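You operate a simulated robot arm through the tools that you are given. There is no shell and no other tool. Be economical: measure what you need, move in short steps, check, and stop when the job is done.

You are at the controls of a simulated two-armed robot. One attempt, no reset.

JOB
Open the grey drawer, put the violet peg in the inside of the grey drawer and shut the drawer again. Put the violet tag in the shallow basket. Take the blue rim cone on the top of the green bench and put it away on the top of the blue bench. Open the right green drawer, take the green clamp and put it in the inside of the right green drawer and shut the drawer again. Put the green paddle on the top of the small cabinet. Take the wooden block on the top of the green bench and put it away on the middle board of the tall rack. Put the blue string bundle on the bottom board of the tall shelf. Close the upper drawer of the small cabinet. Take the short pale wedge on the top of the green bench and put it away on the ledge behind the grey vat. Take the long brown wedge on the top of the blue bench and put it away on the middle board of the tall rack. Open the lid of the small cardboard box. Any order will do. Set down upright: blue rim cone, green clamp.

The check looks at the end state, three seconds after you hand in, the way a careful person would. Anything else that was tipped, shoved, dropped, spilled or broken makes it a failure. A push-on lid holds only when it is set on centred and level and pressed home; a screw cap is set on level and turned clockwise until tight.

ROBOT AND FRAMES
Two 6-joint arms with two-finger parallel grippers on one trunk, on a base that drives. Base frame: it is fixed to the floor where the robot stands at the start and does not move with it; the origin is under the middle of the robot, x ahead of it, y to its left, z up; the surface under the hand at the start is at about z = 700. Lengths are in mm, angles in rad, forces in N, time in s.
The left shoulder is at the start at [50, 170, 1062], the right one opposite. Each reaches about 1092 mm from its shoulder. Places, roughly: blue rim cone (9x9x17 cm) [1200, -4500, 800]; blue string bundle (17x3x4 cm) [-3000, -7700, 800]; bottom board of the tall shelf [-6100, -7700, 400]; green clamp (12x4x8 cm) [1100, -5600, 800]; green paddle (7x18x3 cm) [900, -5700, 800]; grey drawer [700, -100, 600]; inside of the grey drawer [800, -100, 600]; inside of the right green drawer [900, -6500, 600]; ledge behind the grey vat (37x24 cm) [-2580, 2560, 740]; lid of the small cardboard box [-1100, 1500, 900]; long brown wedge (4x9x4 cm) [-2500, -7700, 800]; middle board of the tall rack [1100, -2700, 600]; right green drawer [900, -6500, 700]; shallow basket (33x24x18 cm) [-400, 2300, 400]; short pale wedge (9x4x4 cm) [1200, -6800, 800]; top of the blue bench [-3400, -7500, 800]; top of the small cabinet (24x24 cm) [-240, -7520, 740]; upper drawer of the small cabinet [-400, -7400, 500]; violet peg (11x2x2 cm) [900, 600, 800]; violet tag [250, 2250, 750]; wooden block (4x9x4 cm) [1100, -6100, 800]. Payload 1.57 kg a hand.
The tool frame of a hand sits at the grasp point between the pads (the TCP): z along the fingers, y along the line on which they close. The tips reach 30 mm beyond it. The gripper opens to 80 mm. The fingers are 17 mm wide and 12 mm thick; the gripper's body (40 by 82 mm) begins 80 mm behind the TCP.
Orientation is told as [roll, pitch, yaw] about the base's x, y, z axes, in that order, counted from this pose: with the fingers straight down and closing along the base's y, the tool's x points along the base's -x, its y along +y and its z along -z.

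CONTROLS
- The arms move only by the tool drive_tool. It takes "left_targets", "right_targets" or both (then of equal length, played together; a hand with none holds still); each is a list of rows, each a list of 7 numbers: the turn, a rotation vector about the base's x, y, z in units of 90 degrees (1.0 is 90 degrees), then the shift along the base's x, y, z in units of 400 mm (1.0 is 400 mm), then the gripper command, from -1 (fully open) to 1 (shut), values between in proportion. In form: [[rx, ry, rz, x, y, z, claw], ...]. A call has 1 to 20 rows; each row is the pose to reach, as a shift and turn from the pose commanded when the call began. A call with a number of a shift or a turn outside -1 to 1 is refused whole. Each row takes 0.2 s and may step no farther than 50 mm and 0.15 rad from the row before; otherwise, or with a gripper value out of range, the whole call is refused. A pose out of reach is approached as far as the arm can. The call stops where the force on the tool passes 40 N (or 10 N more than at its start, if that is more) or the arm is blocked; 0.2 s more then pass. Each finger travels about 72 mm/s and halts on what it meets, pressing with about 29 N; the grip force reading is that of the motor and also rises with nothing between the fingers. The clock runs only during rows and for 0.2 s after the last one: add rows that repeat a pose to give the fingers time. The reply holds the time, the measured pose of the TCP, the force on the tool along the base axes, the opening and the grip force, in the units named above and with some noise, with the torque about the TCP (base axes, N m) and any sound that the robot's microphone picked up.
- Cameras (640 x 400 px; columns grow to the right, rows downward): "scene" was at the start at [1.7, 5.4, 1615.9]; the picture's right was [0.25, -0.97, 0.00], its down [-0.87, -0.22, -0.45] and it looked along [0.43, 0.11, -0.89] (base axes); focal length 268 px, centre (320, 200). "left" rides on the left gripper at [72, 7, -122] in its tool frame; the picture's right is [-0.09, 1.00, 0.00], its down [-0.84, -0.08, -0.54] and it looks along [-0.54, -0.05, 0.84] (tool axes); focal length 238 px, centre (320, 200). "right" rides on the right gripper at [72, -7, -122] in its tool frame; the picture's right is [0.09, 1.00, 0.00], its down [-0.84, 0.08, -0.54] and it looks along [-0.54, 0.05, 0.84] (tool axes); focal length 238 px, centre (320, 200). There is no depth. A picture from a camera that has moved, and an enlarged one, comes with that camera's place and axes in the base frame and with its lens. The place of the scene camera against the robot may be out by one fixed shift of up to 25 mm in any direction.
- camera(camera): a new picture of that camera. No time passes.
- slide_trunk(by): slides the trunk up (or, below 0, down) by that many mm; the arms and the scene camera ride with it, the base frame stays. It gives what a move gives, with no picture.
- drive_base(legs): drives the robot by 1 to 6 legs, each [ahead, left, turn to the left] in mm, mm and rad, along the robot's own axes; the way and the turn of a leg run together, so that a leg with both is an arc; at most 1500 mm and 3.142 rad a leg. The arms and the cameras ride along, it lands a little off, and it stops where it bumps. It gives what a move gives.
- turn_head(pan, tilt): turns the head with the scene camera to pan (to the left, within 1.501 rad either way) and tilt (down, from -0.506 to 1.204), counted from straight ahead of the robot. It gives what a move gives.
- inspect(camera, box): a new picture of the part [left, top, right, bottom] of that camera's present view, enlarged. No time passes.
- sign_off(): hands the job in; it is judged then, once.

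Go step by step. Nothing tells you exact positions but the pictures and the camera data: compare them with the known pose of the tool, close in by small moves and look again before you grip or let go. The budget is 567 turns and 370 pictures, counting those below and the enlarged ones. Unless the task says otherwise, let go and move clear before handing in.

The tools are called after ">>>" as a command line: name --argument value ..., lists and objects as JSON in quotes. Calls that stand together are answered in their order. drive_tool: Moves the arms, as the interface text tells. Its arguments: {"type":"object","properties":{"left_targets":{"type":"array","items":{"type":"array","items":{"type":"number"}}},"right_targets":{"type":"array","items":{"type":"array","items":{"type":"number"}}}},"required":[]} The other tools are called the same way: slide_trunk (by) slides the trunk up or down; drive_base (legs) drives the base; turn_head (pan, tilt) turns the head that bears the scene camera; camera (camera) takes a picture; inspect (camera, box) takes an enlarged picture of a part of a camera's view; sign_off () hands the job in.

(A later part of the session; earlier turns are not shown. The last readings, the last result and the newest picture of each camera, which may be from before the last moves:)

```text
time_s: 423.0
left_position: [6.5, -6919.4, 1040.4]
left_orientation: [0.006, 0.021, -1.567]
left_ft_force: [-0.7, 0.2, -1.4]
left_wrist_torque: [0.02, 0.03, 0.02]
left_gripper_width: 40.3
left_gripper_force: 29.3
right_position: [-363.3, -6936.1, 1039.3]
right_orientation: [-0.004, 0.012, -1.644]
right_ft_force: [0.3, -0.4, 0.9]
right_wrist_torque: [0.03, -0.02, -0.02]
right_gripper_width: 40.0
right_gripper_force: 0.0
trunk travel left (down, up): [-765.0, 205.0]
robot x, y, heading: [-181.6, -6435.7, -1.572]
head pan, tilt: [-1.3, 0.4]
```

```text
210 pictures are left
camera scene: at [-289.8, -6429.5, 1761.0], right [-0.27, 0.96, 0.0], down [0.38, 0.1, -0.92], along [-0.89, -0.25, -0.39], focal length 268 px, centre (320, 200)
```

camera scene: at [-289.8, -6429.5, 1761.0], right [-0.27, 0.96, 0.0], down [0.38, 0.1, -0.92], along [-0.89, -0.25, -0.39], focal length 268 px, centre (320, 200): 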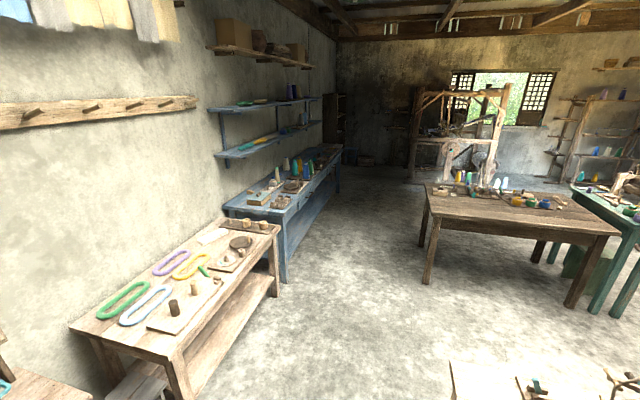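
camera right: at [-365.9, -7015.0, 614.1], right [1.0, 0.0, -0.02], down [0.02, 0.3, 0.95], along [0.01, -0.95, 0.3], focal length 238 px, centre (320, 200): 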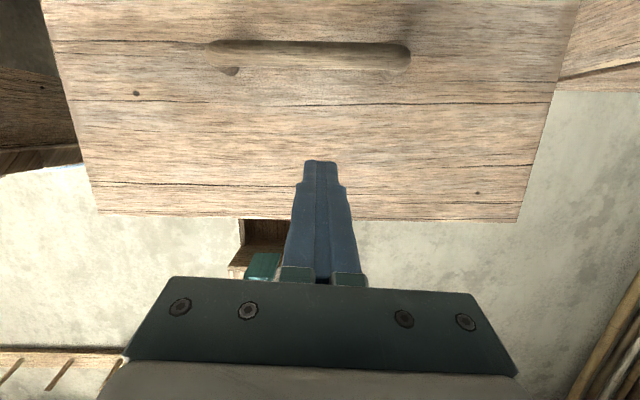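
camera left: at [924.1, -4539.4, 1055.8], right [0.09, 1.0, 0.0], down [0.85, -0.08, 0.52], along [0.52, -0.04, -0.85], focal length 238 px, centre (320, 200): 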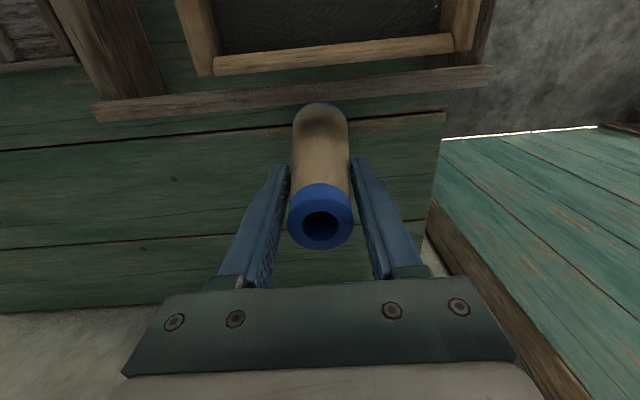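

The blue bench runs along the south wall. I strafe west, facing the wall.

>>> drive_base --legs '[[165, 0, 0], [0, -1450, 0], [0, -800, 0]]'

>>> turn_head --pan -0.3 --tilt 0.5

>>> camera --camera "scene"

```text
time_s: 435.1
left_position: [-2255.6, -7071.0, 1040.1]
left_orientation: [0.005, 0.021, -1.588]
left_ft_force: [-0.6, 0.1, -0.5]
left_wrist_torque: [0.01, -0.01, 0.0]
left_gripper_width: 40.6
left_gripper_force: 28.7
right_position: [-2626.3, -7082.2, 1039.5]
right_orientation: [-0.005, 0.013, -1.664]
right_ft_force: [-0.4, -0.5, 0.0]
right_wrist_torque: [-0.03, 0.0, -0.03]
right_gripper_width: 40.1
right_gripper_force: 0.2
trunk travel left (down, up): [-765.0, 205.0]
robot x, y, heading: [-2431.9, -6582.1, -1.588]
head pan, tilt: [-1.3, 0.4]
```

```text
time_s: 436.4
left_position: [-2255.2, -7070.8, 1039.5]
left_orientation: [0.006, 0.022, -1.587]
left_ft_force: [0.6, -0.3, 0.1]
left_wrist_torque: [-0.04, 0.01, -0.05]
left_gripper_width: 40.5
left_gripper_force: 29.2
right_position: [-2625.9, -7080.7, 1038.6]
right_orientation: [-0.004, 0.012, -1.664]
right_ft_force: [-0.1, 0.0, 0.9]
right_wrist_torque: [-0.04, 0.0, -0.02]
right_gripper_width: 39.8
right_gripper_force: 0.1
trunk travel left (down, up): [-765.0, 205.0]
robot x, y, heading: [-2434.9, -6582.0, -1.59]
head pan, tilt: [-0.3, 0.499]
```

```text
209 pictures are left
camera scene: at [-2481.4, -6638.7, 1751.9], right [-0.95, 0.32, 0.0], down [0.15, 0.45, -0.88], along [-0.28, -0.83, -0.48], focal length 268 px, centre (320, 200)
```

scene: 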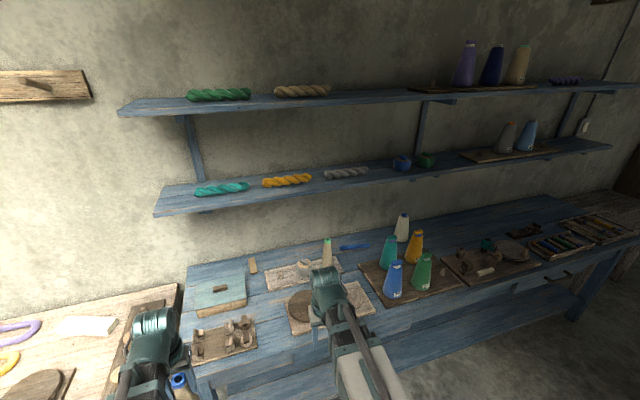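

I see the brown wedge at about [-2484, -7743] and the blue string bundle at [-3044, -7713]. I strafe on for a better look at free space.

>>> drive_base --legs '[[0, -750, 0.018]]'

>>> turn_head --pan 0 --tilt 0.75

>>> camera --camera "scene"

```text
time_s: 440.5
left_position: [-3001.7, -7058.6, 1039.1]
left_orientation: [0.006, 0.02, -1.568]
left_ft_force: [-0.2, -0.9, -1.3]
left_wrist_torque: [0.0, -0.01, -0.02]
left_gripper_width: 40.3
left_gripper_force: 29.8
right_position: [-3373.7, -7076.3, 1039.7]
right_orientation: [-0.002, 0.013, -1.645]
right_ft_force: [-1.0, -0.2, 0.2]
right_wrist_torque: [0.0, 0.04, 0.01]
right_gripper_width: 40.1
right_gripper_force: 0.1
trunk travel left (down, up): [-765.0, 205.0]
robot x, y, heading: [-3187.2, -6574.3, -1.569]
head pan, tilt: [-0.3, 0.499]
```

```text
time_s: 441.3
left_position: [-3002.1, -7058.3, 1039.9]
left_orientation: [0.005, 0.02, -1.567]
left_ft_force: [-0.4, -0.5, -1.1]
left_wrist_torque: [-0.02, 0.0, 0.01]
left_gripper_width: 40.0
left_gripper_force: 28.9
right_position: [-3374.3, -7075.4, 1039.6]
right_orientation: [-0.004, 0.012, -1.644]
right_ft_force: [-0.8, 0.0, -0.3]
right_wrist_torque: [0.01, -0.02, 0.0]
right_gripper_width: 39.9
right_gripper_force: 0.1
trunk travel left (down, up): [-765.0, 205.0]
robot x, y, heading: [-3192.7, -6573.0, -1.572]
head pan, tilt: [0.0, 0.75]
```

```text
208 pictures are left
camera scene: at [-3210.4, -6627.1, 1730.0], right [-1.0, 0.0, 0.0], down [0.0, 0.68, -0.73], along [0.0, -0.73, -0.68], focal length 268 px, centre (320, 200)
```

scene: 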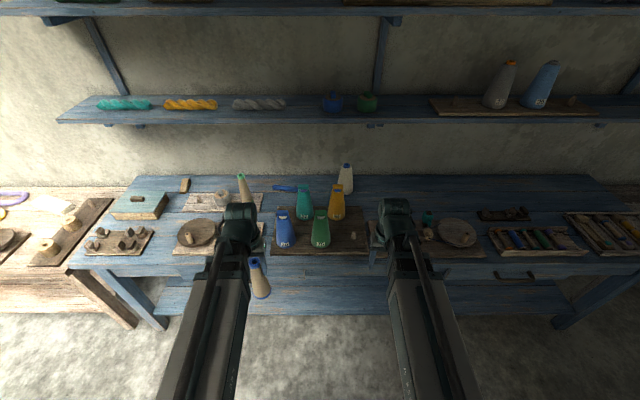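

>>> inspect --camera "scene" --box '[260, 150, 540, 290]'

>>> inspect --camera "scene" --box '[60, 150, 340, 290]'

```text
2.29 times, centred on (400, 220) of scene
camera zoom: at [-3210.4, -6627.1, 1730.0], right [-1.0, 0.0, 0.0], down [0.0, 0.68, -0.73], along [0.0, -0.73, -0.68], focal length 614 px, centre (137, 154)
```

zoom: 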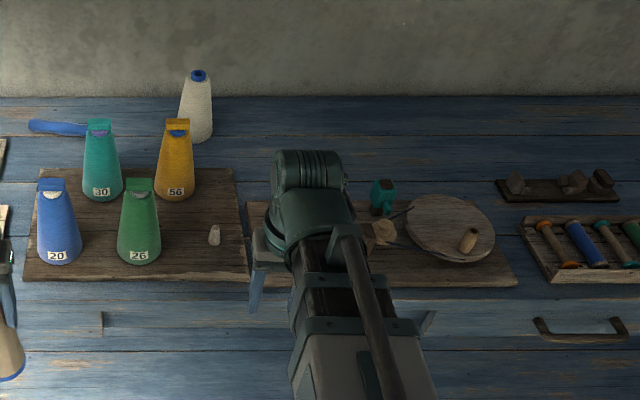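

```text
2.29 times, centred on (200, 220) of scene
camera zoom: at [-3210.4, -6627.1, 1730.0], right [-1.0, 0.0, 0.0], down [0.0, 0.68, -0.73], along [0.0, -0.73, -0.68], focal length 614 px, centre (594, 154)
```

zoom: 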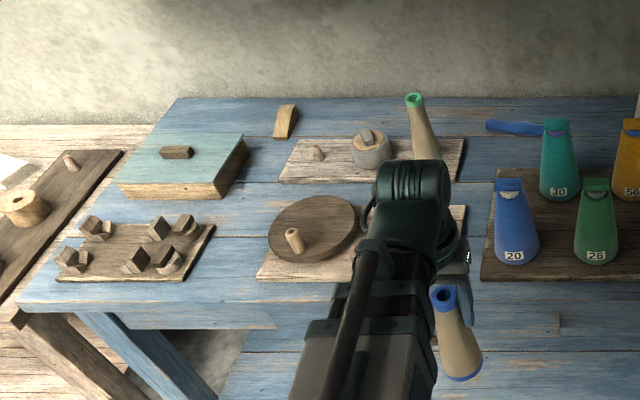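

Free space is behind the board with the disc, about [-3520, -7545]. I move over there and check.

>>> drive_base --legs '[[0, -500, 0], [120, 0, 0.002]]'

>>> turn_head --pan 0.15 --tilt 0.75

>>> camera --camera "scene"

```text
time_s: 445.1
left_position: [-3508.2, -7183.6, 1039.5]
left_orientation: [0.005, 0.022, -1.56]
left_ft_force: [-0.3, -0.6, -0.4]
left_wrist_torque: [0.04, -0.01, 0.03]
left_gripper_width: 40.0
left_gripper_force: 29.0
right_position: [-3878.4, -7204.5, 1038.4]
right_orientation: [-0.003, 0.014, -1.637]
right_ft_force: [-0.1, 0.0, -0.3]
right_wrist_torque: [0.03, 0.03, 0.02]
right_gripper_width: 40.0
right_gripper_force: 0.1
trunk travel left (down, up): [-765.0, 205.0]
robot x, y, heading: [-3699.4, -6699.6, -1.56]
head pan, tilt: [0.0, 0.75]
```

```text
time_s: 445.9
left_position: [-3507.2, -7183.9, 1040.1]
left_orientation: [0.005, 0.022, -1.562]
left_ft_force: [0.1, 0.0, -1.0]
left_wrist_torque: [-0.01, -0.02, 0.0]
left_gripper_width: 40.6
left_gripper_force: 29.0
right_position: [-3877.5, -7202.6, 1039.4]
right_orientation: [-0.005, 0.014, -1.638]
right_ft_force: [0.1, 0.6, -0.4]
right_wrist_torque: [-0.04, 0.0, -0.02]
right_gripper_width: 40.0
right_gripper_force: 0.1
trunk travel left (down, up): [-765.0, 205.0]
robot x, y, heading: [-3697.9, -6695.8, -1.56]
head pan, tilt: [0.15, 0.75]
```

```text
205 pictures are left
camera scene: at [-3705.8, -6751.2, 1729.9], right [-0.99, -0.15, 0.0], down [-0.11, 0.67, -0.73], along [0.11, -0.72, -0.68], focal length 268 px, centre (320, 200)
```

scene: 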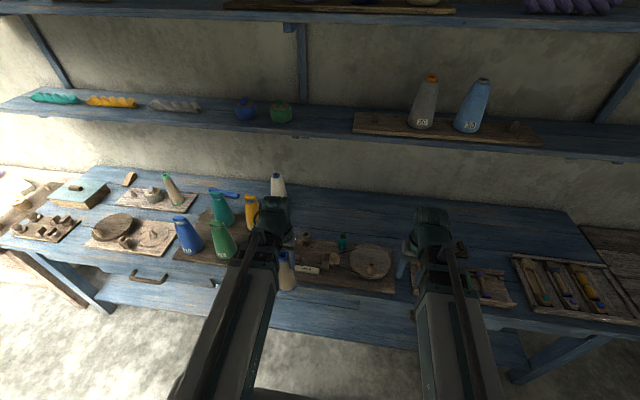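

>>> inspect --camera "scene" --box '[260, 170, 420, 270]'

```text
4.00 times, centred on (340, 220) of scene
camera zoom: at [-3705.8, -6751.2, 1729.9], right [-0.99, -0.15, 0.0], down [-0.11, 0.67, -0.73], along [0.11, -0.72, -0.68], focal length 1074 px, centre (240, 120)
```

zoom: 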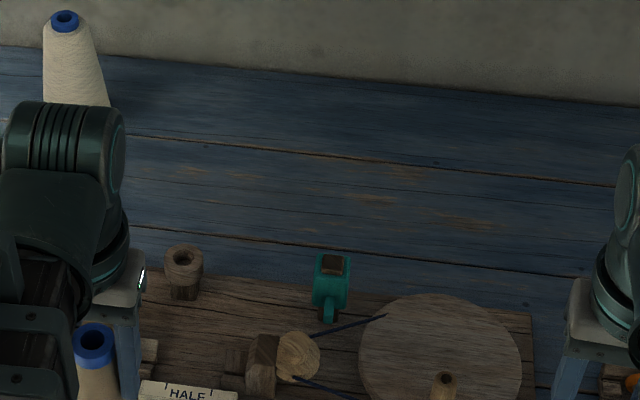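

The plank behind the board is free around [-3583, -7584]. I carry the cone over and lower it just short of the shelf edge.

>>> drive_tool --left_targets '[[0, 0, 0, -0.02, -0.1, 0, 0.6], [0, 0, 0, -0.05, -0.2, 0, 0.6], [0, 0, 0, -0.08, -0.3, 0, 0.6], [0, 0, 0, -0.11, -0.4, 0, 0.6], [0, 0, 0, -0.14, -0.5, 0, 0.6], [0, 0, 0, -0.17, -0.6, 0, 0.6], [0, 0, 0, -0.18, -0.7, 0, 0.6], [0, 0, 0, -0.19, -0.78, 0, 0.6], [0, 0, 0, -0.19, -0.85, 0, 0.6]]'

>>> slide_trunk --by -85

>>> camera --camera "left"

>>> camera --camera "scene"

```text
time_s: 447.9
left_position: [-3586.6, -7525.8, 1039.6]
left_orientation: [0.007, 0.022, -1.56]
left_ft_force: [0.2, 0.9, -0.5]
left_wrist_torque: [0.01, -0.03, 0.01]
left_gripper_width: 40.2
left_gripper_force: 29.3
right_position: [-3878.7, -7202.0, 1039.4]
right_orientation: [-0.005, 0.012, -1.637]
right_ft_force: [0.3, 0.8, 0.3]
right_wrist_torque: [-0.01, 0.02, -0.01]
right_gripper_width: 39.9
right_gripper_force: 0.0
trunk travel left (down, up): [-765.0, 205.0]
robot x, y, heading: [-3697.5, -6700.4, -1.562]
head pan, tilt: [0.15, 0.75]
```

```text
time_s: 449.1
left_position: [-3585.6, -7525.2, 955.3]
left_orientation: [0.006, 0.02, -1.56]
left_ft_force: [-0.1, -0.2, 0.4]
left_wrist_torque: [-0.01, 0.02, 0.02]
left_gripper_width: 40.3
left_gripper_force: 29.3
right_position: [-3877.6, -7201.6, 955.1]
right_orientation: [-0.004, 0.014, -1.636]
right_ft_force: [-0.1, -1.3, 0.1]
right_wrist_torque: [0.03, 0.01, 0.04]
right_gripper_width: 39.8
right_gripper_force: 0.0
trunk travel left (down, up): [-680.0, 290.0]
robot x, y, heading: [-3700.0, -6695.2, -1.564]
head pan, tilt: [0.15, 0.75]
```

```text
203 pictures are left
camera left: at [-3580.9, -7456.4, 1078.6], right [1.0, -0.08, 0.0], down [-0.07, -0.85, 0.52], along [-0.04, -0.52, -0.85], focal length 238 px, centre (320, 200)
```

left: 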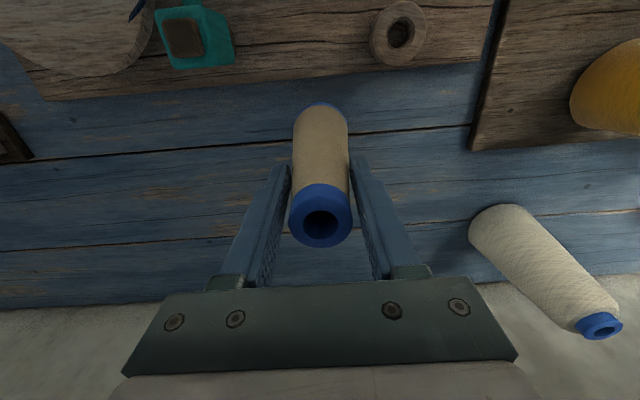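

```text
202 pictures are left
camera scene: at [-3705.8, -6750.9, 1645.0], right [-0.99, -0.16, 0.0], down [-0.11, 0.67, -0.73], along [0.11, -0.72, -0.68], focal length 268 px, centre (320, 200)
```

scene: 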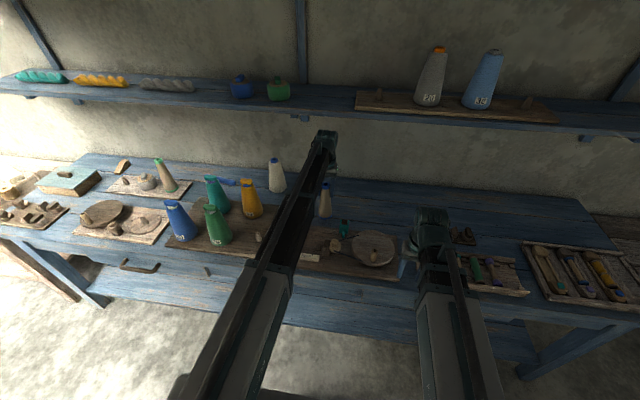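

>>> slide_trunk --by -22

>>> drive_tool --left_targets '[[0, 0, 0, 0, -0.06, 0, 0.6], [0, 0, 0, 0, -0.1, 0, 0.6]]'

>>> slide_trunk --by -8

>>> slide_trunk --by -6

>>> camera --camera "left"

```text
time_s: 449.7
left_position: [-3585.1, -7525.0, 933.2]
left_orientation: [0.005, 0.021, -1.559]
left_ft_force: [0.3, -0.7, -0.2]
left_wrist_torque: [-0.02, 0.03, -0.02]
left_gripper_width: 39.9
left_gripper_force: 28.6
right_position: [-3877.6, -7201.9, 932.8]
right_orientation: [-0.003, 0.012, -1.638]
right_ft_force: [-0.3, -0.4, 0.0]
right_wrist_torque: [-0.01, 0.0, 0.03]
right_gripper_width: 40.2
right_gripper_force: 0.0
trunk travel left (down, up): [-658.0, 312.0]
robot x, y, heading: [-3701.3, -6699.1, -1.567]
head pan, tilt: [0.15, 0.75]
```

```text
time_s: 450.3
left_position: [-3585.1, -7565.9, 932.2]
left_orientation: [0.007, 0.022, -1.561]
left_ft_force: [-0.3, -0.2, 0.1]
left_wrist_torque: [0.0, 0.0, 0.02]
left_gripper_width: 40.2
left_gripper_force: 29.3
right_position: [-3877.7, -7201.9, 932.8]
right_orientation: [-0.003, 0.011, -1.638]
right_ft_force: [-0.1, 0.4, 0.0]
right_wrist_torque: [0.03, -0.03, 0.02]
right_gripper_width: 40.3
right_gripper_force: 0.1
trunk travel left (down, up): [-658.0, 312.0]
robot x, y, heading: [-3695.9, -6696.4, -1.566]
head pan, tilt: [0.15, 0.75]
```

```text
time_s: 450.9
left_position: [-3584.9, -7565.3, 924.3]
left_orientation: [0.005, 0.02, -1.561]
left_ft_force: [0.0, 0.4, -0.5]
left_wrist_torque: [0.0, 0.01, 0.02]
left_gripper_width: 40.2
left_gripper_force: 28.8
right_position: [-3878.0, -7202.5, 924.3]
right_orientation: [-0.004, 0.011, -1.638]
right_ft_force: [0.1, -0.3, -0.1]
right_wrist_torque: [-0.02, -0.03, -0.02]
right_gripper_width: 39.7
right_gripper_force: 0.1
trunk travel left (down, up): [-650.0, 320.0]
robot x, y, heading: [-3700.4, -6698.9, -1.562]
head pan, tilt: [0.15, 0.75]
```

```text
time_s: 451.5
left_position: [-3584.0, -7563.9, 921.1]
left_orientation: [0.004, 0.018, -1.561]
left_ft_force: [2.2, -4.9, 20.9]
left_wrist_torque: [-0.33, -0.14, 0.04]
left_gripper_width: 40.2
left_gripper_force: 29.0
right_position: [-3877.9, -7200.7, 919.8]
right_orientation: [-0.005, 0.01, -1.637]
right_ft_force: [0.4, 0.1, -0.1]
right_wrist_torque: [0.0, -0.02, 0.02]
right_gripper_width: 39.8
right_gripper_force: 0.0
trunk travel left (down, up): [-644.0, 326.0]
robot x, y, heading: [-3701.1, -6699.0, -1.565]
head pan, tilt: [0.15, 0.75]
```

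```text
201 pictures are left
camera left: at [-3579.4, -7496.0, 1043.8], right [1.0, -0.08, 0.0], down [-0.07, -0.85, 0.53], along [-0.04, -0.52, -0.85], focal length 238 px, centre (320, 200)
```

left: 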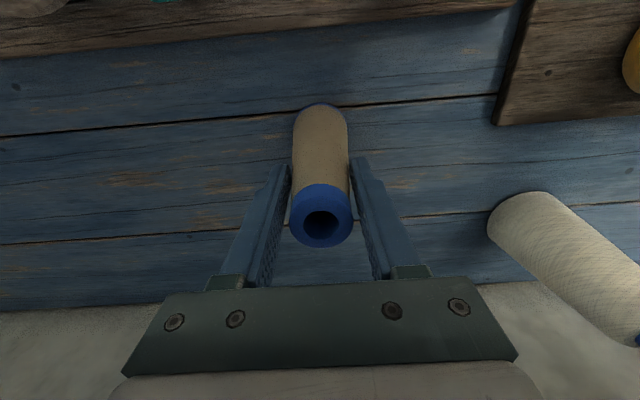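

The cone stands on the bench. Open and back straight out.

>>> drive_tool --left_targets '[[0, 0, 0, 0, 0, 0, 0.2], [0, 0, 0, 0, 0, 0, -0.3], [0, 0, 0, 0, 0, 0, -0.9], [0, 0, 0, 0, 0, 0, -0.9], [0, 0, 0, 0, 0, 0, -0.9]]'

>>> slide_trunk --by 6

>>> drive_tool --left_targets '[[0, 0, 0, 0, 0.05, 0, -0.9], [0, 0, 0, 0, 0.12, 0, -0.9], [0, 0, 0, 0, 0.2, 0, -0.9], [0, 0, 0, 0, 0.3, 0, -0.9]]'

>>> camera --camera "left"

```text
time_s: 452.7
left_position: [-3585.2, -7565.4, 919.4]
left_orientation: [0.004, 0.021, -1.56]
left_ft_force: [-0.5, -0.9, -0.1]
left_wrist_torque: [-0.04, 0.03, -0.02]
left_gripper_width: 75.8
left_gripper_force: 0.0
right_position: [-3877.4, -7202.1, 918.8]
right_orientation: [-0.003, 0.012, -1.637]
right_ft_force: [-0.1, -0.1, -0.1]
right_wrist_torque: [0.04, 0.0, -0.01]
right_gripper_width: 40.1
right_gripper_force: 0.0
trunk travel left (down, up): [-644.0, 326.0]
robot x, y, heading: [-3700.1, -6696.5, -1.567]
head pan, tilt: [0.15, 0.75]
```

```text
time_s: 453.2
left_position: [-3584.8, -7564.7, 923.6]
left_orientation: [0.006, 0.022, -1.561]
left_ft_force: [-1.2, -0.4, 0.4]
left_wrist_torque: [-0.02, 0.0, 0.02]
left_gripper_width: 75.7
left_gripper_force: 0.1
right_position: [-3877.1, -7201.6, 925.3]
right_orientation: [-0.004, 0.012, -1.639]
right_ft_force: [0.3, -0.1, 0.2]
right_wrist_torque: [0.0, 0.0, -0.01]
right_gripper_width: 40.0
right_gripper_force: 0.0
trunk travel left (down, up): [-650.0, 320.0]
robot x, y, heading: [-3701.0, -6696.3, -1.569]
head pan, tilt: [0.15, 0.75]
```

```text
time_s: 454.2
left_position: [-3583.1, -7442.3, 925.4]
left_orientation: [0.005, 0.023, -1.56]
left_ft_force: [-0.4, 1.2, 0.2]
left_wrist_torque: [0.0, 0.0, 0.0]
left_gripper_width: 75.9
left_gripper_force: 0.0
right_position: [-3877.6, -7203.0, 924.2]
right_orientation: [-0.004, 0.013, -1.635]
right_ft_force: [0.0, 0.0, 0.4]
right_wrist_torque: [0.0, -0.02, 0.0]
right_gripper_width: 40.1
right_gripper_force: 0.0
trunk travel left (down, up): [-650.0, 320.0]
robot x, y, heading: [-3697.6, -6698.3, -1.567]
head pan, tilt: [0.15, 0.75]
```

```text
200 pictures are left
camera left: at [-3579.1, -7372.8, 1048.7], right [1.0, -0.08, 0.0], down [-0.07, -0.85, 0.52], along [-0.04, -0.52, -0.85], focal length 238 px, centre (320, 200)
```

left: 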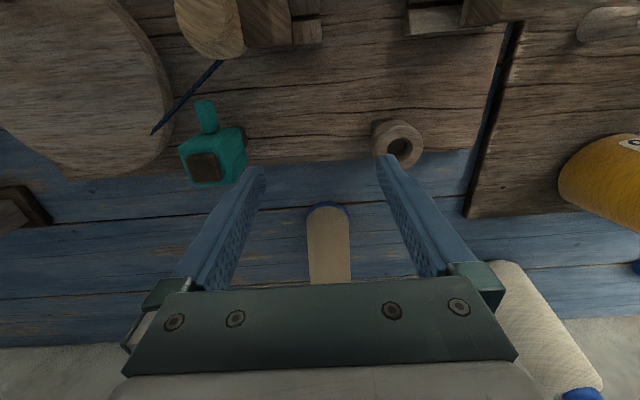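

The cone stands upright. I retract and go for the blue string bundle with the right hand.

>>> slide_trunk --by 60

>>> drive_tool --left_targets '[[0, 0, 0, 0, 0.12, 0, -0.9], [0, 0, 0, 0, 0.24, 0, -0.9], [0, 0, 0, 0, 0.36, 0, -0.9], [0, 0, 0, 0, 0.48, 0, -0.9], [0, 0, 0, 0, 0.6, 0, -0.9]]'

>>> slide_trunk --by 60

>>> drive_base --legs '[[0, 900, 0], [50, 0, 0]]'

>>> turn_head --pan -0.25 --tilt 0.75

>>> camera --camera "scene"

```text
time_s: 455.2
left_position: [-3583.3, -7443.2, 984.5]
left_orientation: [0.004, 0.022, -1.561]
left_ft_force: [0.9, -0.5, 0.7]
left_wrist_torque: [0.01, 0.02, 0.03]
left_gripper_width: 75.9
left_gripper_force: 0.1
right_position: [-3877.7, -7202.6, 985.1]
right_orientation: [-0.001, 0.013, -1.638]
right_ft_force: [0.1, 0.5, 0.5]
right_wrist_torque: [-0.01, 0.03, 0.0]
right_gripper_width: 39.8
right_gripper_force: 0.1
trunk travel left (down, up): [-710.0, 260.0]
robot x, y, heading: [-3705.7, -6699.4, -1.56]
head pan, tilt: [0.15, 0.75]
```

```text
time_s: 456.4
left_position: [-3581.6, -7201.8, 985.1]
left_orientation: [0.005, 0.021, -1.56]
left_ft_force: [1.0, 0.4, -1.0]
left_wrist_torque: [-0.03, -0.04, 0.0]
left_gripper_width: 76.0
left_gripper_force: 0.1
left hand out of reach, approached as far as the arm can: row 1
right_position: [-3878.4, -7202.1, 984.4]
right_orientation: [-0.003, 0.012, -1.635]
right_ft_force: [0.5, 0.1, -0.5]
right_wrist_torque: [-0.01, 0.01, -0.02]
right_gripper_width: 40.1
right_gripper_force: 0.0
trunk travel left (down, up): [-710.0, 260.0]
robot x, y, heading: [-3699.0, -6696.0, -1.563]
head pan, tilt: [0.15, 0.75]
```

```text
time_s: 457.4
left_position: [-3581.7, -7202.6, 1045.7]
left_orientation: [0.005, 0.022, -1.56]
left_ft_force: [-0.3, -0.2, 0.3]
left_wrist_torque: [0.0, -0.02, -0.03]
left_gripper_width: 75.9
left_gripper_force: 0.1
right_position: [-3877.9, -7203.0, 1045.6]
right_orientation: [-0.004, 0.013, -1.637]
right_ft_force: [0.4, 0.6, -0.3]
right_wrist_torque: [0.0, 0.01, 0.03]
right_gripper_width: 40.0
right_gripper_force: 0.0
trunk travel left (down, up): [-770.0, 200.0]
robot x, y, heading: [-3697.8, -6696.8, -1.567]
head pan, tilt: [0.15, 0.75]
```

```text
time_s: 462.8
left_position: [-2656.9, -7254.7, 1044.1]
left_orientation: [0.004, 0.023, -1.567]
left_ft_force: [0.1, -0.5, -0.5]
left_wrist_torque: [0.01, -0.02, 0.01]
left_gripper_width: 76.2
left_gripper_force: 0.1
right_position: [-2953.7, -7251.8, 1044.3]
right_orientation: [-0.003, 0.014, -1.645]
right_ft_force: [0.1, -0.3, 0.1]
right_wrist_torque: [0.05, -0.03, -0.03]
right_gripper_width: 40.0
right_gripper_force: 0.1
trunk travel left (down, up): [-770.0, 200.0]
robot x, y, heading: [-2766.3, -6751.7, -1.572]
head pan, tilt: [0.15, 0.75]
```

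```text
time_s: 463.7
left_position: [-2656.8, -7253.9, 1045.5]
left_orientation: [0.006, 0.021, -1.57]
left_ft_force: [-1.0, 0.0, 0.2]
left_wrist_torque: [0.03, -0.06, 0.0]
left_gripper_width: 76.1
left_gripper_force: 0.1
right_position: [-2952.8, -7249.7, 1044.1]
right_orientation: [-0.004, 0.013, -1.647]
right_ft_force: [0.5, -0.8, 0.6]
right_wrist_torque: [0.01, 0.02, 0.01]
right_gripper_width: 40.2
right_gripper_force: 0.1
trunk travel left (down, up): [-770.0, 200.0]
robot x, y, heading: [-2771.9, -6745.7, -1.574]
head pan, tilt: [-0.25, 0.75]
```

```text
199 pictures are left
camera scene: at [-2809.3, -6799.5, 1735.0], right [-0.97, 0.25, 0.0], down [0.17, 0.66, -0.73], along [-0.18, -0.71, -0.68], focal length 268 px, centre (320, 200)
```

scene: 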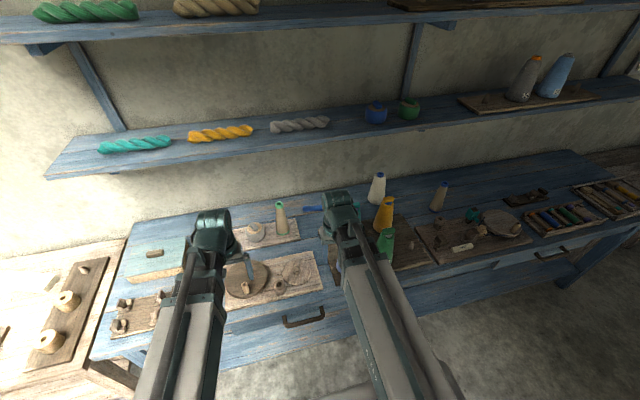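

>>> drive_tool --right_targets '[[0, 0, 0.0833, 0, 0, 0, -1], [0, 0, 0.1667, 0, 0, 0, -1], [0, 0, 0.25, 0, 0, 0, -1], [0, 0, 0.3333, 0, 0, 0, -1], [0, 0, 0.4167, 0, 0, 0, -1], [0, 0, 0.5, 0, 0, 0, -1], [0, 0, 0.5833, 0, 0, 0, -1], [0, 0, 0.6667, 0, 0, 0, -1], [0, 0, 0.75, 0, 0, 0, -1], [0, 0, 0.8333, 0, 0, 0, -1], [0, 0, 0.9167, 0, 0, 0, -1], [0, 0, 1, 0, 0, 0, -1]]'

>>> inspect --camera "scene" --box '[220, 160, 420, 285]'

>>> camera --camera "right"

```text
time_s: 466.3
left_position: [-2657.0, -7253.3, 1045.0]
left_orientation: [0.003, 0.023, -1.568]
left_ft_force: [-0.2, -0.1, -0.4]
left_wrist_torque: [-0.03, -0.01, -0.01]
left_gripper_width: 76.0
left_gripper_force: 0.1
right_position: [-2952.5, -7251.3, 1045.0]
right_orientation: [-0.003, 0.012, -0.07]
right_ft_force: [-0.2, -0.1, -1.1]
right_wrist_torque: [-0.01, -0.01, -0.04]
right_gripper_width: 80.0
right_gripper_force: 0.2
trunk travel left (down, up): [-770.0, 200.0]
robot x, y, heading: [-2767.6, -6746.6, -1.58]
head pan, tilt: [-0.25, 0.75]
```

```text
3.20 times, centred on (320, 222) of scene
camera zoom: at [-2809.4, -6799.6, 1735.0], right [-0.97, 0.25, 0.0], down [0.17, 0.66, -0.73], along [-0.18, -0.71, -0.68], focal length 859 px, centre (320, 128)
```

zoom: 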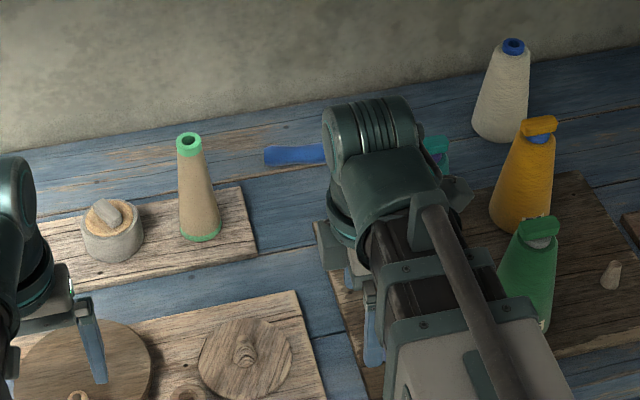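

```text
197 pictures are left
camera right: at [-3022.6, -7251.2, 1167.5], right [-0.02, 1.0, 0.0], down [0.85, 0.02, 0.53], along [0.53, 0.01, -0.85], focal length 238 px, centre (320, 200)
```

right: 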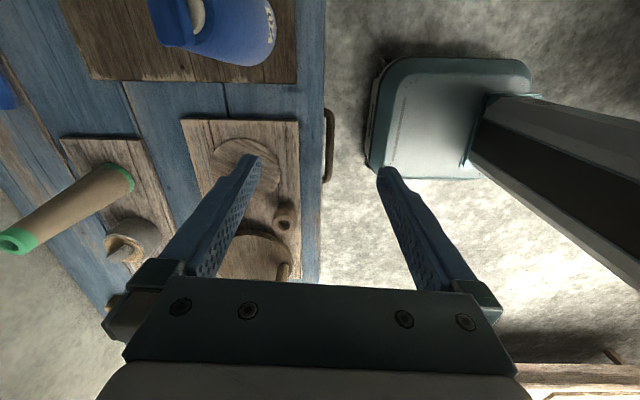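

>>> slide_trunk --by -120

>>> drive_tool --right_targets '[[0, 0, 0, 0, -0.12, 0, -1], [0, 0, 0, 0, -0.24, 0, -1], [0, 0, 0, 0, -0.36, 0, -1], [0, 0, 0, 0, -0.48, 0, -1], [0, 0, 0, 0, -0.6, 0, -1], [0, 0, 0, 0, -0.72, 0, -1], [0, 0, 0, 0, -0.84, 0, -1]]'

>>> camera --camera "right"

>>> camera --camera "scene"

```text
time_s: 467.8
left_position: [-2656.4, -7254.1, 925.5]
left_orientation: [0.005, 0.019, -1.57]
left_ft_force: [-0.1, 0.0, -0.5]
left_wrist_torque: [0.0, -0.02, -0.01]
left_gripper_width: 76.3
left_gripper_force: 0.0
right_position: [-2953.5, -7252.2, 924.8]
right_orientation: [-0.003, 0.012, -0.076]
right_ft_force: [0.3, -0.4, -0.1]
right_wrist_torque: [0.0, 0.0, -0.04]
right_gripper_width: 80.1
right_gripper_force: 0.0
trunk travel left (down, up): [-650.0, 320.0]
robot x, y, heading: [-2768.7, -6746.6, -1.574]
head pan, tilt: [-0.25, 0.75]
```

```text
time_s: 469.4
left_position: [-2656.6, -7254.0, 925.4]
left_orientation: [0.006, 0.022, -1.569]
left_ft_force: [0.5, 0.5, -0.8]
left_wrist_torque: [-0.03, -0.03, -0.02]
left_gripper_width: 75.8
left_gripper_force: 0.0
right_position: [-2950.6, -7588.8, 925.9]
right_orientation: [-0.003, 0.014, -0.075]
right_ft_force: [-0.1, -0.6, -0.3]
right_wrist_torque: [-0.01, 0.0, 0.0]
right_gripper_width: 79.8
right_gripper_force: 0.0
trunk travel left (down, up): [-650.0, 320.0]
robot x, y, heading: [-2768.2, -6749.0, -1.574]
head pan, tilt: [-0.25, 0.75]
```

```text
196 pictures are left
camera right: at [-3020.7, -7589.3, 1047.1], right [-0.02, 1.0, 0.0], down [0.85, 0.02, 0.53], along [0.53, 0.01, -0.85], focal length 238 px, centre (320, 200)
```

right: 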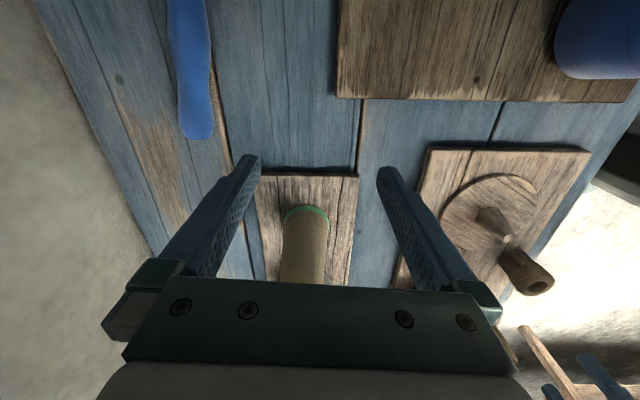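

```text
195 pictures are left
camera scene: at [-2809.4, -6800.1, 1614.9], right [-0.97, 0.25, 0.0], down [0.17, 0.66, -0.73], along [-0.18, -0.71, -0.68], focal length 268 px, centre (320, 200)
```

scene: 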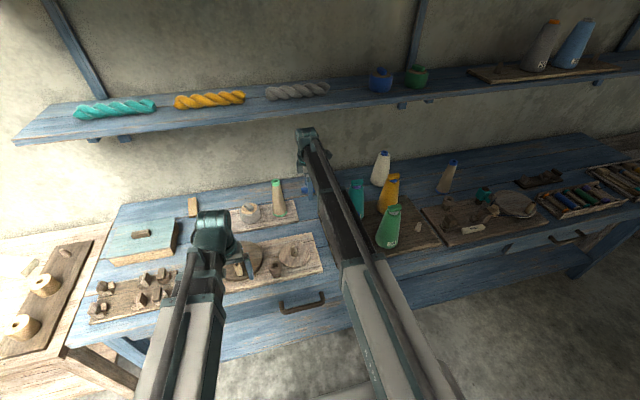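

>>> drive_base --legs '[[80, 0, 0]]'

>>> drive_tool --right_targets '[[0, 0, -0.04, -0.06, -0.03, 0, -1], [0, 0, -0.09, -0.12, -0.06, 0, -1], [0, 0, -0.09, -0.16, -0.09, 0, -1]]'

>>> camera --camera "right"

```text
time_s: 470.4
left_position: [-2655.8, -7335.5, 924.2]
left_orientation: [0.003, 0.024, -1.566]
left_ft_force: [-0.2, -0.6, 0.2]
left_wrist_torque: [0.02, 0.0, 0.01]
left_gripper_width: 76.1
left_gripper_force: 0.1
right_position: [-2949.0, -7671.3, 924.8]
right_orientation: [-0.002, 0.012, -0.074]
right_ft_force: [-0.2, 0.2, 0.0]
right_wrist_torque: [0.02, 0.02, 0.01]
right_gripper_width: 80.1
right_gripper_force: 0.2
trunk travel left (down, up): [-650.0, 320.0]
robot x, y, heading: [-2768.9, -6830.9, -1.573]
head pan, tilt: [-0.25, 0.75]
```

```text
time_s: 471.2
left_position: [-2656.4, -7334.5, 924.7]
left_orientation: [0.005, 0.021, -1.568]
left_ft_force: [0.2, -0.4, 0.5]
left_wrist_torque: [-0.04, 0.01, 0.0]
left_gripper_width: 76.1
left_gripper_force: 0.1
right_position: [-3013.5, -7707.8, 924.8]
right_orientation: [-0.006, 0.012, -0.215]
right_ft_force: [0.7, -0.2, 0.3]
right_wrist_torque: [-0.03, -0.02, -0.02]
right_gripper_width: 79.9
right_gripper_force: 0.1
trunk travel left (down, up): [-650.0, 320.0]
robot x, y, heading: [-2773.7, -6830.7, -1.573]
head pan, tilt: [-0.25, 0.75]
```

```text
194 pictures are left
camera right: at [-3083.0, -7697.3, 1047.4], right [0.12, 0.99, 0.0], down [0.84, -0.1, 0.53], along [0.53, -0.07, -0.85], focal length 238 px, centre (320, 200)
```

right: 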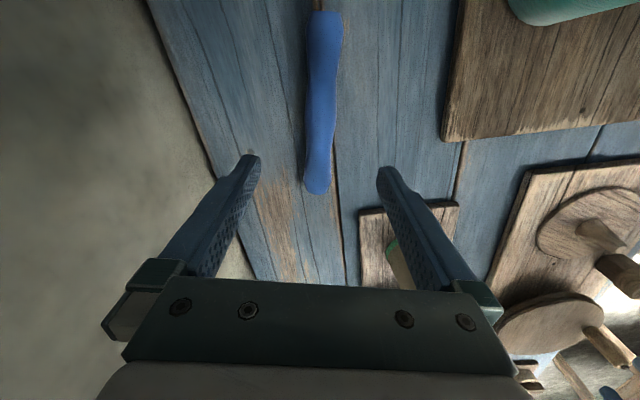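

Before lowering, the left hand must come off the bench; I swing it east.

>>> drive_tool --left_targets '[[0, 0, 0, 0.115, 0.025, 0, 0], [0, 0, 0, 0.225, 0.06, 0, 0], [0, 0, 0, 0.34, 0.09, 0, 0], [0, 0, 0, 0.45, 0.13, 0, 0], [0, 0, 0, 0.56, 0.18, 0, 0], [0, 0, 0, 0.66, 0.24, 0, 0], [0, 0, 0, 0.76, 0.31, 0, 0], [0, 0, 0, 0.85, 0.39, 0, 0], [0, 0, 0, 0.93, 0.48, 0, 0], [0, 0, 0, 0.99, 0.57, 0, 0]]'

>>> slide_trunk --by -85

>>> camera --camera "right"

```text
time_s: 473.4
left_position: [-2258.3, -7105.6, 924.6]
left_orientation: [0.005, 0.022, -1.569]
left_ft_force: [0.2, 0.1, -0.1]
left_wrist_torque: [0.0, -0.03, -0.03]
left_gripper_width: 40.1
left_gripper_force: 0.1
right_position: [-3013.8, -7707.6, 925.2]
right_orientation: [-0.004, 0.012, -0.214]
right_ft_force: [0.5, -0.6, 1.0]
right_wrist_torque: [0.02, 0.0, -0.02]
right_gripper_width: 80.0
right_gripper_force: 0.0
trunk travel left (down, up): [-650.0, 320.0]
robot x, y, heading: [-2771.8, -6829.7, -1.573]
head pan, tilt: [-0.25, 0.75]
```

```text
time_s: 474.6
left_position: [-2257.8, -7105.6, 840.6]
left_orientation: [0.005, 0.022, -1.567]
left_ft_force: [-0.4, 0.4, 0.1]
left_wrist_torque: [-0.02, 0.02, -0.02]
left_gripper_width: 39.7
left_gripper_force: 0.0
right_position: [-3012.7, -7707.7, 841.2]
right_orientation: [-0.003, 0.013, -0.215]
right_ft_force: [0.9, 0.2, 0.7]
right_wrist_torque: [0.0, 0.01, -0.02]
right_gripper_width: 80.0
right_gripper_force: 0.0
trunk travel left (down, up): [-565.0, 405.0]
robot x, y, heading: [-2772.9, -6828.9, -1.571]
head pan, tilt: [-0.25, 0.75]
```

```text
193 pictures are left
camera right: at [-3083.1, -7696.9, 962.6], right [0.12, 0.99, 0.0], down [0.84, -0.1, 0.53], along [0.53, -0.07, -0.85], focal length 238 px, centre (320, 200)
```

right: 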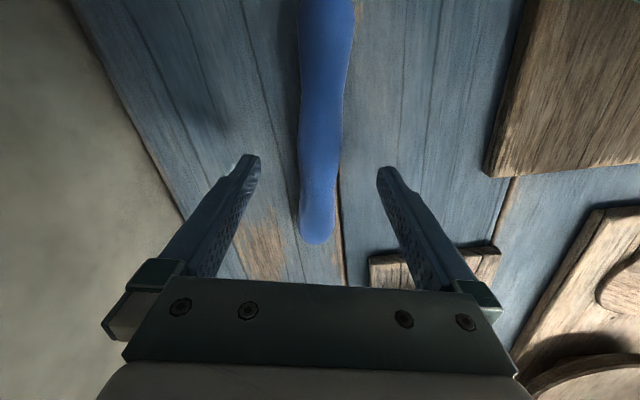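

>>> slide_trunk --by -22

>>> drive_tool --right_targets '[[0, 0, 0, 0, 0, 0, 0], [0, 0, 0, 0, 0, 0, 0.9], [0, 0, 0, 0, 0, 0, 0.9], [0, 0, 0, 0, 0, 0, 0.9], [0, 0, 0, 0, 0, 0, 0.9]]'

>>> slide_trunk --by 60

>>> camera --camera "right"

```text
time_s: 475.3
left_position: [-2258.7, -7106.6, 818.0]
left_orientation: [0.007, 0.02, -1.568]
left_ft_force: [1.0, 0.3, 0.1]
left_wrist_torque: [-0.02, 0.03, 0.0]
left_gripper_width: 40.2
left_gripper_force: 0.1
right_position: [-3013.5, -7708.1, 817.9]
right_orientation: [-0.004, 0.013, -0.215]
right_ft_force: [0.2, -0.1, 0.2]
right_wrist_torque: [-0.03, 0.0, 0.02]
right_gripper_width: 80.2
right_gripper_force: 0.1
trunk travel left (down, up): [-543.0, 427.0]
robot x, y, heading: [-2769.1, -6826.2, -1.571]
head pan, tilt: [-0.25, 0.75]
```

```text
time_s: 476.5
left_position: [-2258.5, -7106.1, 817.1]
left_orientation: [0.006, 0.021, -1.568]
left_ft_force: [-0.1, -0.1, -0.1]
left_wrist_torque: [0.01, 0.0, 0.03]
left_gripper_width: 40.1
left_gripper_force: 0.1
right_position: [-3013.8, -7708.3, 818.7]
right_orientation: [-0.004, 0.013, -0.214]
right_ft_force: [0.0, -0.5, 0.3]
right_wrist_torque: [0.02, 0.0, 0.02]
right_gripper_width: 28.9
right_gripper_force: 28.8
trunk travel left (down, up): [-543.0, 427.0]
robot x, y, heading: [-2772.8, -6826.9, -1.572]
head pan, tilt: [-0.25, 0.75]
```

```text
time_s: 477.5
left_position: [-2258.5, -7105.7, 877.6]
left_orientation: [0.006, 0.022, -1.567]
left_ft_force: [-0.2, -0.6, -0.2]
left_wrist_torque: [-0.01, -0.05, 0.02]
left_gripper_width: 39.7
left_gripper_force: 0.1
right_position: [-3014.0, -7706.9, 878.8]
right_orientation: [-0.003, 0.012, -0.215]
right_ft_force: [-0.1, -0.1, 0.1]
right_wrist_torque: [0.01, -0.02, -0.04]
right_gripper_width: 29.1
right_gripper_force: 29.1
trunk travel left (down, up): [-603.0, 367.0]
robot x, y, heading: [-2769.6, -6831.5, -1.575]
head pan, tilt: [-0.25, 0.75]
```

```text
192 pictures are left
camera right: at [-3083.0, -7697.1, 1000.3], right [0.12, 0.99, 0.0], down [0.84, -0.1, 0.53], along [0.53, -0.07, -0.85], focal length 238 px, centre (320, 200)
```

right: 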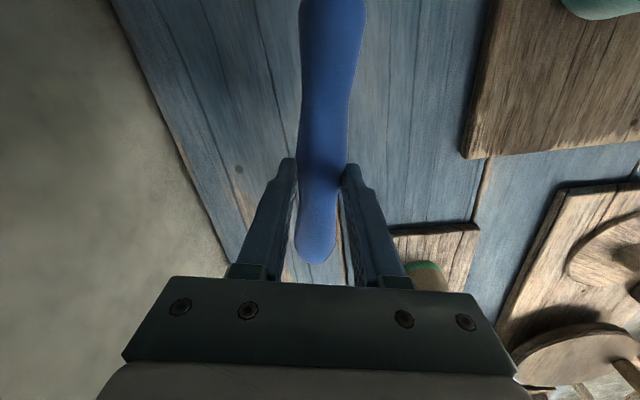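

Held. I back out in the gap between the cones, then raise once clear of the shelf.

>>> slide_trunk --by 45

>>> drive_tool --right_targets '[[0, 0, 0, 0.07, 0.02, 0, 0.9], [0, 0, 0, 0.07, 0.12, 0, 0.9], [0, 0, 0, 0.07, 0.22, 0, 0.9], [0, 0, 0, 0.07, 0.32, 0, 0.9], [0, 0, 0, 0.07, 0.405, 0, 0.9]]'

>>> slide_trunk --by 125

>>> drive_tool --right_targets '[[0, 0, 0, 0, 0.1, 0, 0.9], [0, 0, 0, 0, 0.2, 0, 0.9], [0, 0, 0, 0, 0.3, 0, 0.9], [0, 0, 0, 0, 0.4, 0, 0.9], [0, 0, 0, 0, 0.5, 0, 0.9], [0, 0, 0, 0, 0.6, 0, 0.9]]'

>>> camera --camera "scene"

```text
time_s: 478.4
left_position: [-2259.4, -7106.7, 922.4]
left_orientation: [0.006, 0.023, -1.565]
left_ft_force: [-0.2, -0.4, -0.3]
left_wrist_torque: [0.05, 0.0, 0.04]
left_gripper_width: 40.2
left_gripper_force: 0.1
right_position: [-3014.8, -7707.7, 922.9]
right_orientation: [-0.005, 0.012, -0.216]
right_ft_force: [0.1, -0.5, -0.1]
right_wrist_torque: [0.04, -0.03, 0.0]
right_gripper_width: 29.1
right_gripper_force: 29.1
trunk travel left (down, up): [-648.0, 322.0]
robot x, y, heading: [-2767.8, -6825.8, -1.576]
head pan, tilt: [-0.25, 0.75]
```

```text
time_s: 479.6
left_position: [-2258.1, -7107.2, 923.2]
left_orientation: [0.006, 0.02, -1.567]
left_ft_force: [0.1, -1.0, 0.1]
left_wrist_torque: [0.0, 0.0, -0.01]
left_gripper_width: 40.2
left_gripper_force: 0.0
right_position: [-2989.5, -7542.3, 922.4]
right_orientation: [-0.006, 0.011, -0.215]
right_ft_force: [-0.2, -0.6, 0.1]
right_wrist_torque: [0.0, 0.02, 0.02]
right_gripper_width: 29.0
right_gripper_force: 28.6
right hand out of reach, approached as far as the arm can: row 2, 3, 4
trunk travel left (down, up): [-648.0, 322.0]
robot x, y, heading: [-2768.9, -6829.6, -1.567]
head pan, tilt: [-0.25, 0.75]
```

```text
time_s: 481.1
left_position: [-2258.6, -7106.3, 1046.6]
left_orientation: [0.006, 0.021, -1.567]
left_ft_force: [0.2, 0.7, -1.0]
left_wrist_torque: [0.02, -0.02, 0.0]
left_gripper_width: 40.0
left_gripper_force: 0.2
right_position: [-2990.9, -7542.5, 1047.6]
right_orientation: [-0.003, 0.011, -0.215]
right_ft_force: [-0.2, 0.2, -0.8]
right_wrist_torque: [-0.01, 0.01, -0.03]
right_gripper_width: 28.9
right_gripper_force: 28.8
trunk travel left (down, up): [-773.0, 197.0]
robot x, y, heading: [-2775.0, -6828.1, -1.571]
head pan, tilt: [-0.25, 0.75]
```

```text
time_s: 482.6
left_position: [-2259.5, -7106.5, 1047.9]
left_orientation: [0.006, 0.021, -1.566]
left_ft_force: [0.9, -0.1, 0.4]
left_wrist_torque: [-0.04, 0.01, 0.01]
left_gripper_width: 40.1
left_gripper_force: 0.1
right_position: [-2992.3, -7302.5, 1047.2]
right_orientation: [-0.004, 0.012, -0.214]
right_ft_force: [0.1, 0.3, -1.1]
right_wrist_torque: [-0.01, -0.02, 0.01]
right_gripper_width: 28.9
right_gripper_force: 29.1
trunk travel left (down, up): [-773.0, 197.0]
robot x, y, heading: [-2771.2, -6828.0, -1.57]
head pan, tilt: [-0.25, 0.75]
```

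```text
191 pictures are left
camera scene: at [-2809.4, -6879.7, 1738.0], right [-0.97, 0.25, 0.0], down [0.17, 0.66, -0.73], along [-0.18, -0.71, -0.68], focal length 268 px, centre (320, 200)
```

scene: 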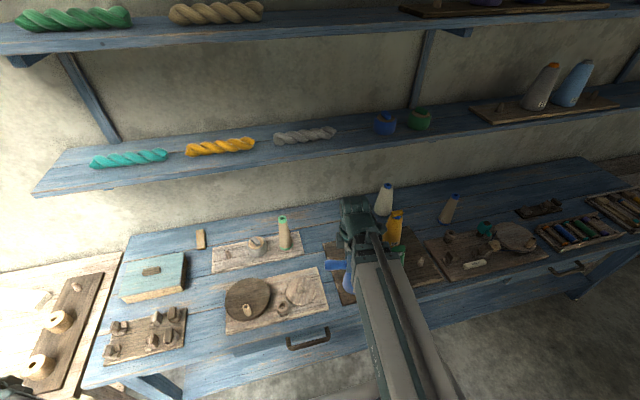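

Next the brown wedge with the left hand. I swing the right hand with the string clear, then line up.

>>> drive_tool --right_targets '[[0, 0, 0, -0.118, 0.018, 0, 0.9], [0, 0, 0, -0.235, 0.05, 0, 0.9], [0, 0, 0, -0.348, 0.098, 0, 0.9], [0, 0, 0, -0.453, 0.16, 0, 0.9], [0, 0, 0, -0.548, 0.235, 0, 0.9], [0, 0, 0, -0.633, 0.315, 0, 0.9], [0, 0, 0, -0.708, 0.405, 0, 0.9], [0, 0, 0, -0.748, 0.46, 0, 0.9]]'

>>> drive_base --legs '[[40, 115, 0]]'

>>> drive_tool --left_targets '[[0, 0, 0, -0.06, -0.09, 0, -1], [0, 0, 0, -0.14, -0.17, 0, -1], [0, 0, 0, -0.23, -0.24, 0, -1], [0, 0, 0, -0.33, -0.3, 0, -1], [0, 0, 0, -0.43, -0.35, 0, -1], [0, 0, 0, -0.54, -0.4, 0, -1], [0, 0, 0, -0.65, -0.44, 0, -1], [0, 0, 0, -0.76, -0.48, 0, -1], [0, 0, 0, -0.84, -0.52, 0, -1]]'

>>> camera --camera "left"

>>> camera --camera "scene"

```text
time_s: 484.4
left_position: [-2258.1, -7106.8, 1047.3]
left_orientation: [0.005, 0.022, -1.567]
left_ft_force: [-0.1, 0.2, -0.3]
left_wrist_torque: [0.01, 0.01, 0.02]
left_gripper_width: 40.0
left_gripper_force: 0.1
right_position: [-3287.1, -7122.5, 1049.0]
right_orientation: [-0.003, 0.011, -0.212]
right_ft_force: [-0.1, -0.3, -0.3]
right_wrist_torque: [0.0, -0.01, 0.02]
right_gripper_width: 29.0
right_gripper_force: 28.8
right hand out of reach, approached as far as the arm can: row 2
trunk travel left (down, up): [-773.0, 197.0]
robot x, y, heading: [-2770.4, -6831.1, -1.573]
head pan, tilt: [-0.25, 0.75]
```

```text
time_s: 485.6
left_position: [-2141.9, -7145.9, 1047.0]
left_orientation: [0.004, 0.024, -1.569]
left_ft_force: [0.3, -0.9, -0.1]
left_wrist_torque: [0.01, 0.01, 0.0]
left_gripper_width: 39.8
left_gripper_force: 0.0
right_position: [-3168.9, -7161.2, 1048.0]
right_orientation: [-0.002, 0.014, -0.215]
right_ft_force: [0.0, 0.0, 0.3]
right_wrist_torque: [-0.01, 0.04, -0.01]
right_gripper_width: 29.1
right_gripper_force: 29.3
trunk travel left (down, up): [-773.0, 197.0]
robot x, y, heading: [-2655.2, -6869.8, -1.572]
head pan, tilt: [-0.25, 0.75]
```

```text
time_s: 487.6
left_position: [-2475.6, -7353.8, 1046.8]
left_orientation: [0.003, 0.022, -1.566]
left_ft_force: [0.2, 0.7, 0.1]
left_wrist_torque: [-0.02, -0.01, -0.01]
left_gripper_width: 79.9
left_gripper_force: 0.0
right_position: [-3170.6, -7161.5, 1047.3]
right_orientation: [-0.002, 0.012, -0.216]
right_ft_force: [0.1, 0.7, -0.1]
right_wrist_torque: [-0.02, 0.01, -0.02]
right_gripper_width: 28.9
right_gripper_force: 28.7
trunk travel left (down, up): [-773.0, 197.0]
robot x, y, heading: [-2651.1, -6868.9, -1.572]
head pan, tilt: [-0.25, 0.75]
```

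```text
190 pictures are left
camera left: at [-2470.9, -7284.8, 1171.5], right [1.0, -0.09, 0.0], down [-0.08, -0.85, 0.52], along [-0.04, -0.52, -0.85], focal length 238 px, centre (320, 200)
```

left: 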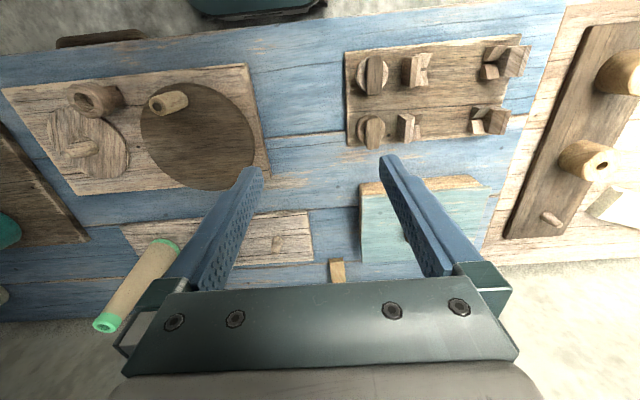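

```text
189 pictures are left
camera scene: at [-2693.9, -6919.8, 1737.9], right [-0.97, 0.25, 0.0], down [0.17, 0.66, -0.73], along [-0.18, -0.71, -0.68], focal length 268 px, centre (320, 200)
```

scene: 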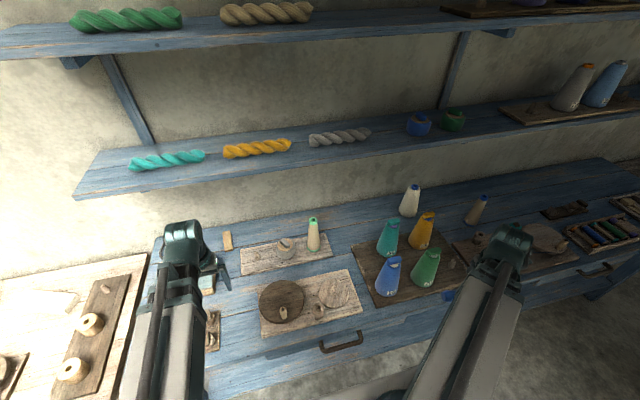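

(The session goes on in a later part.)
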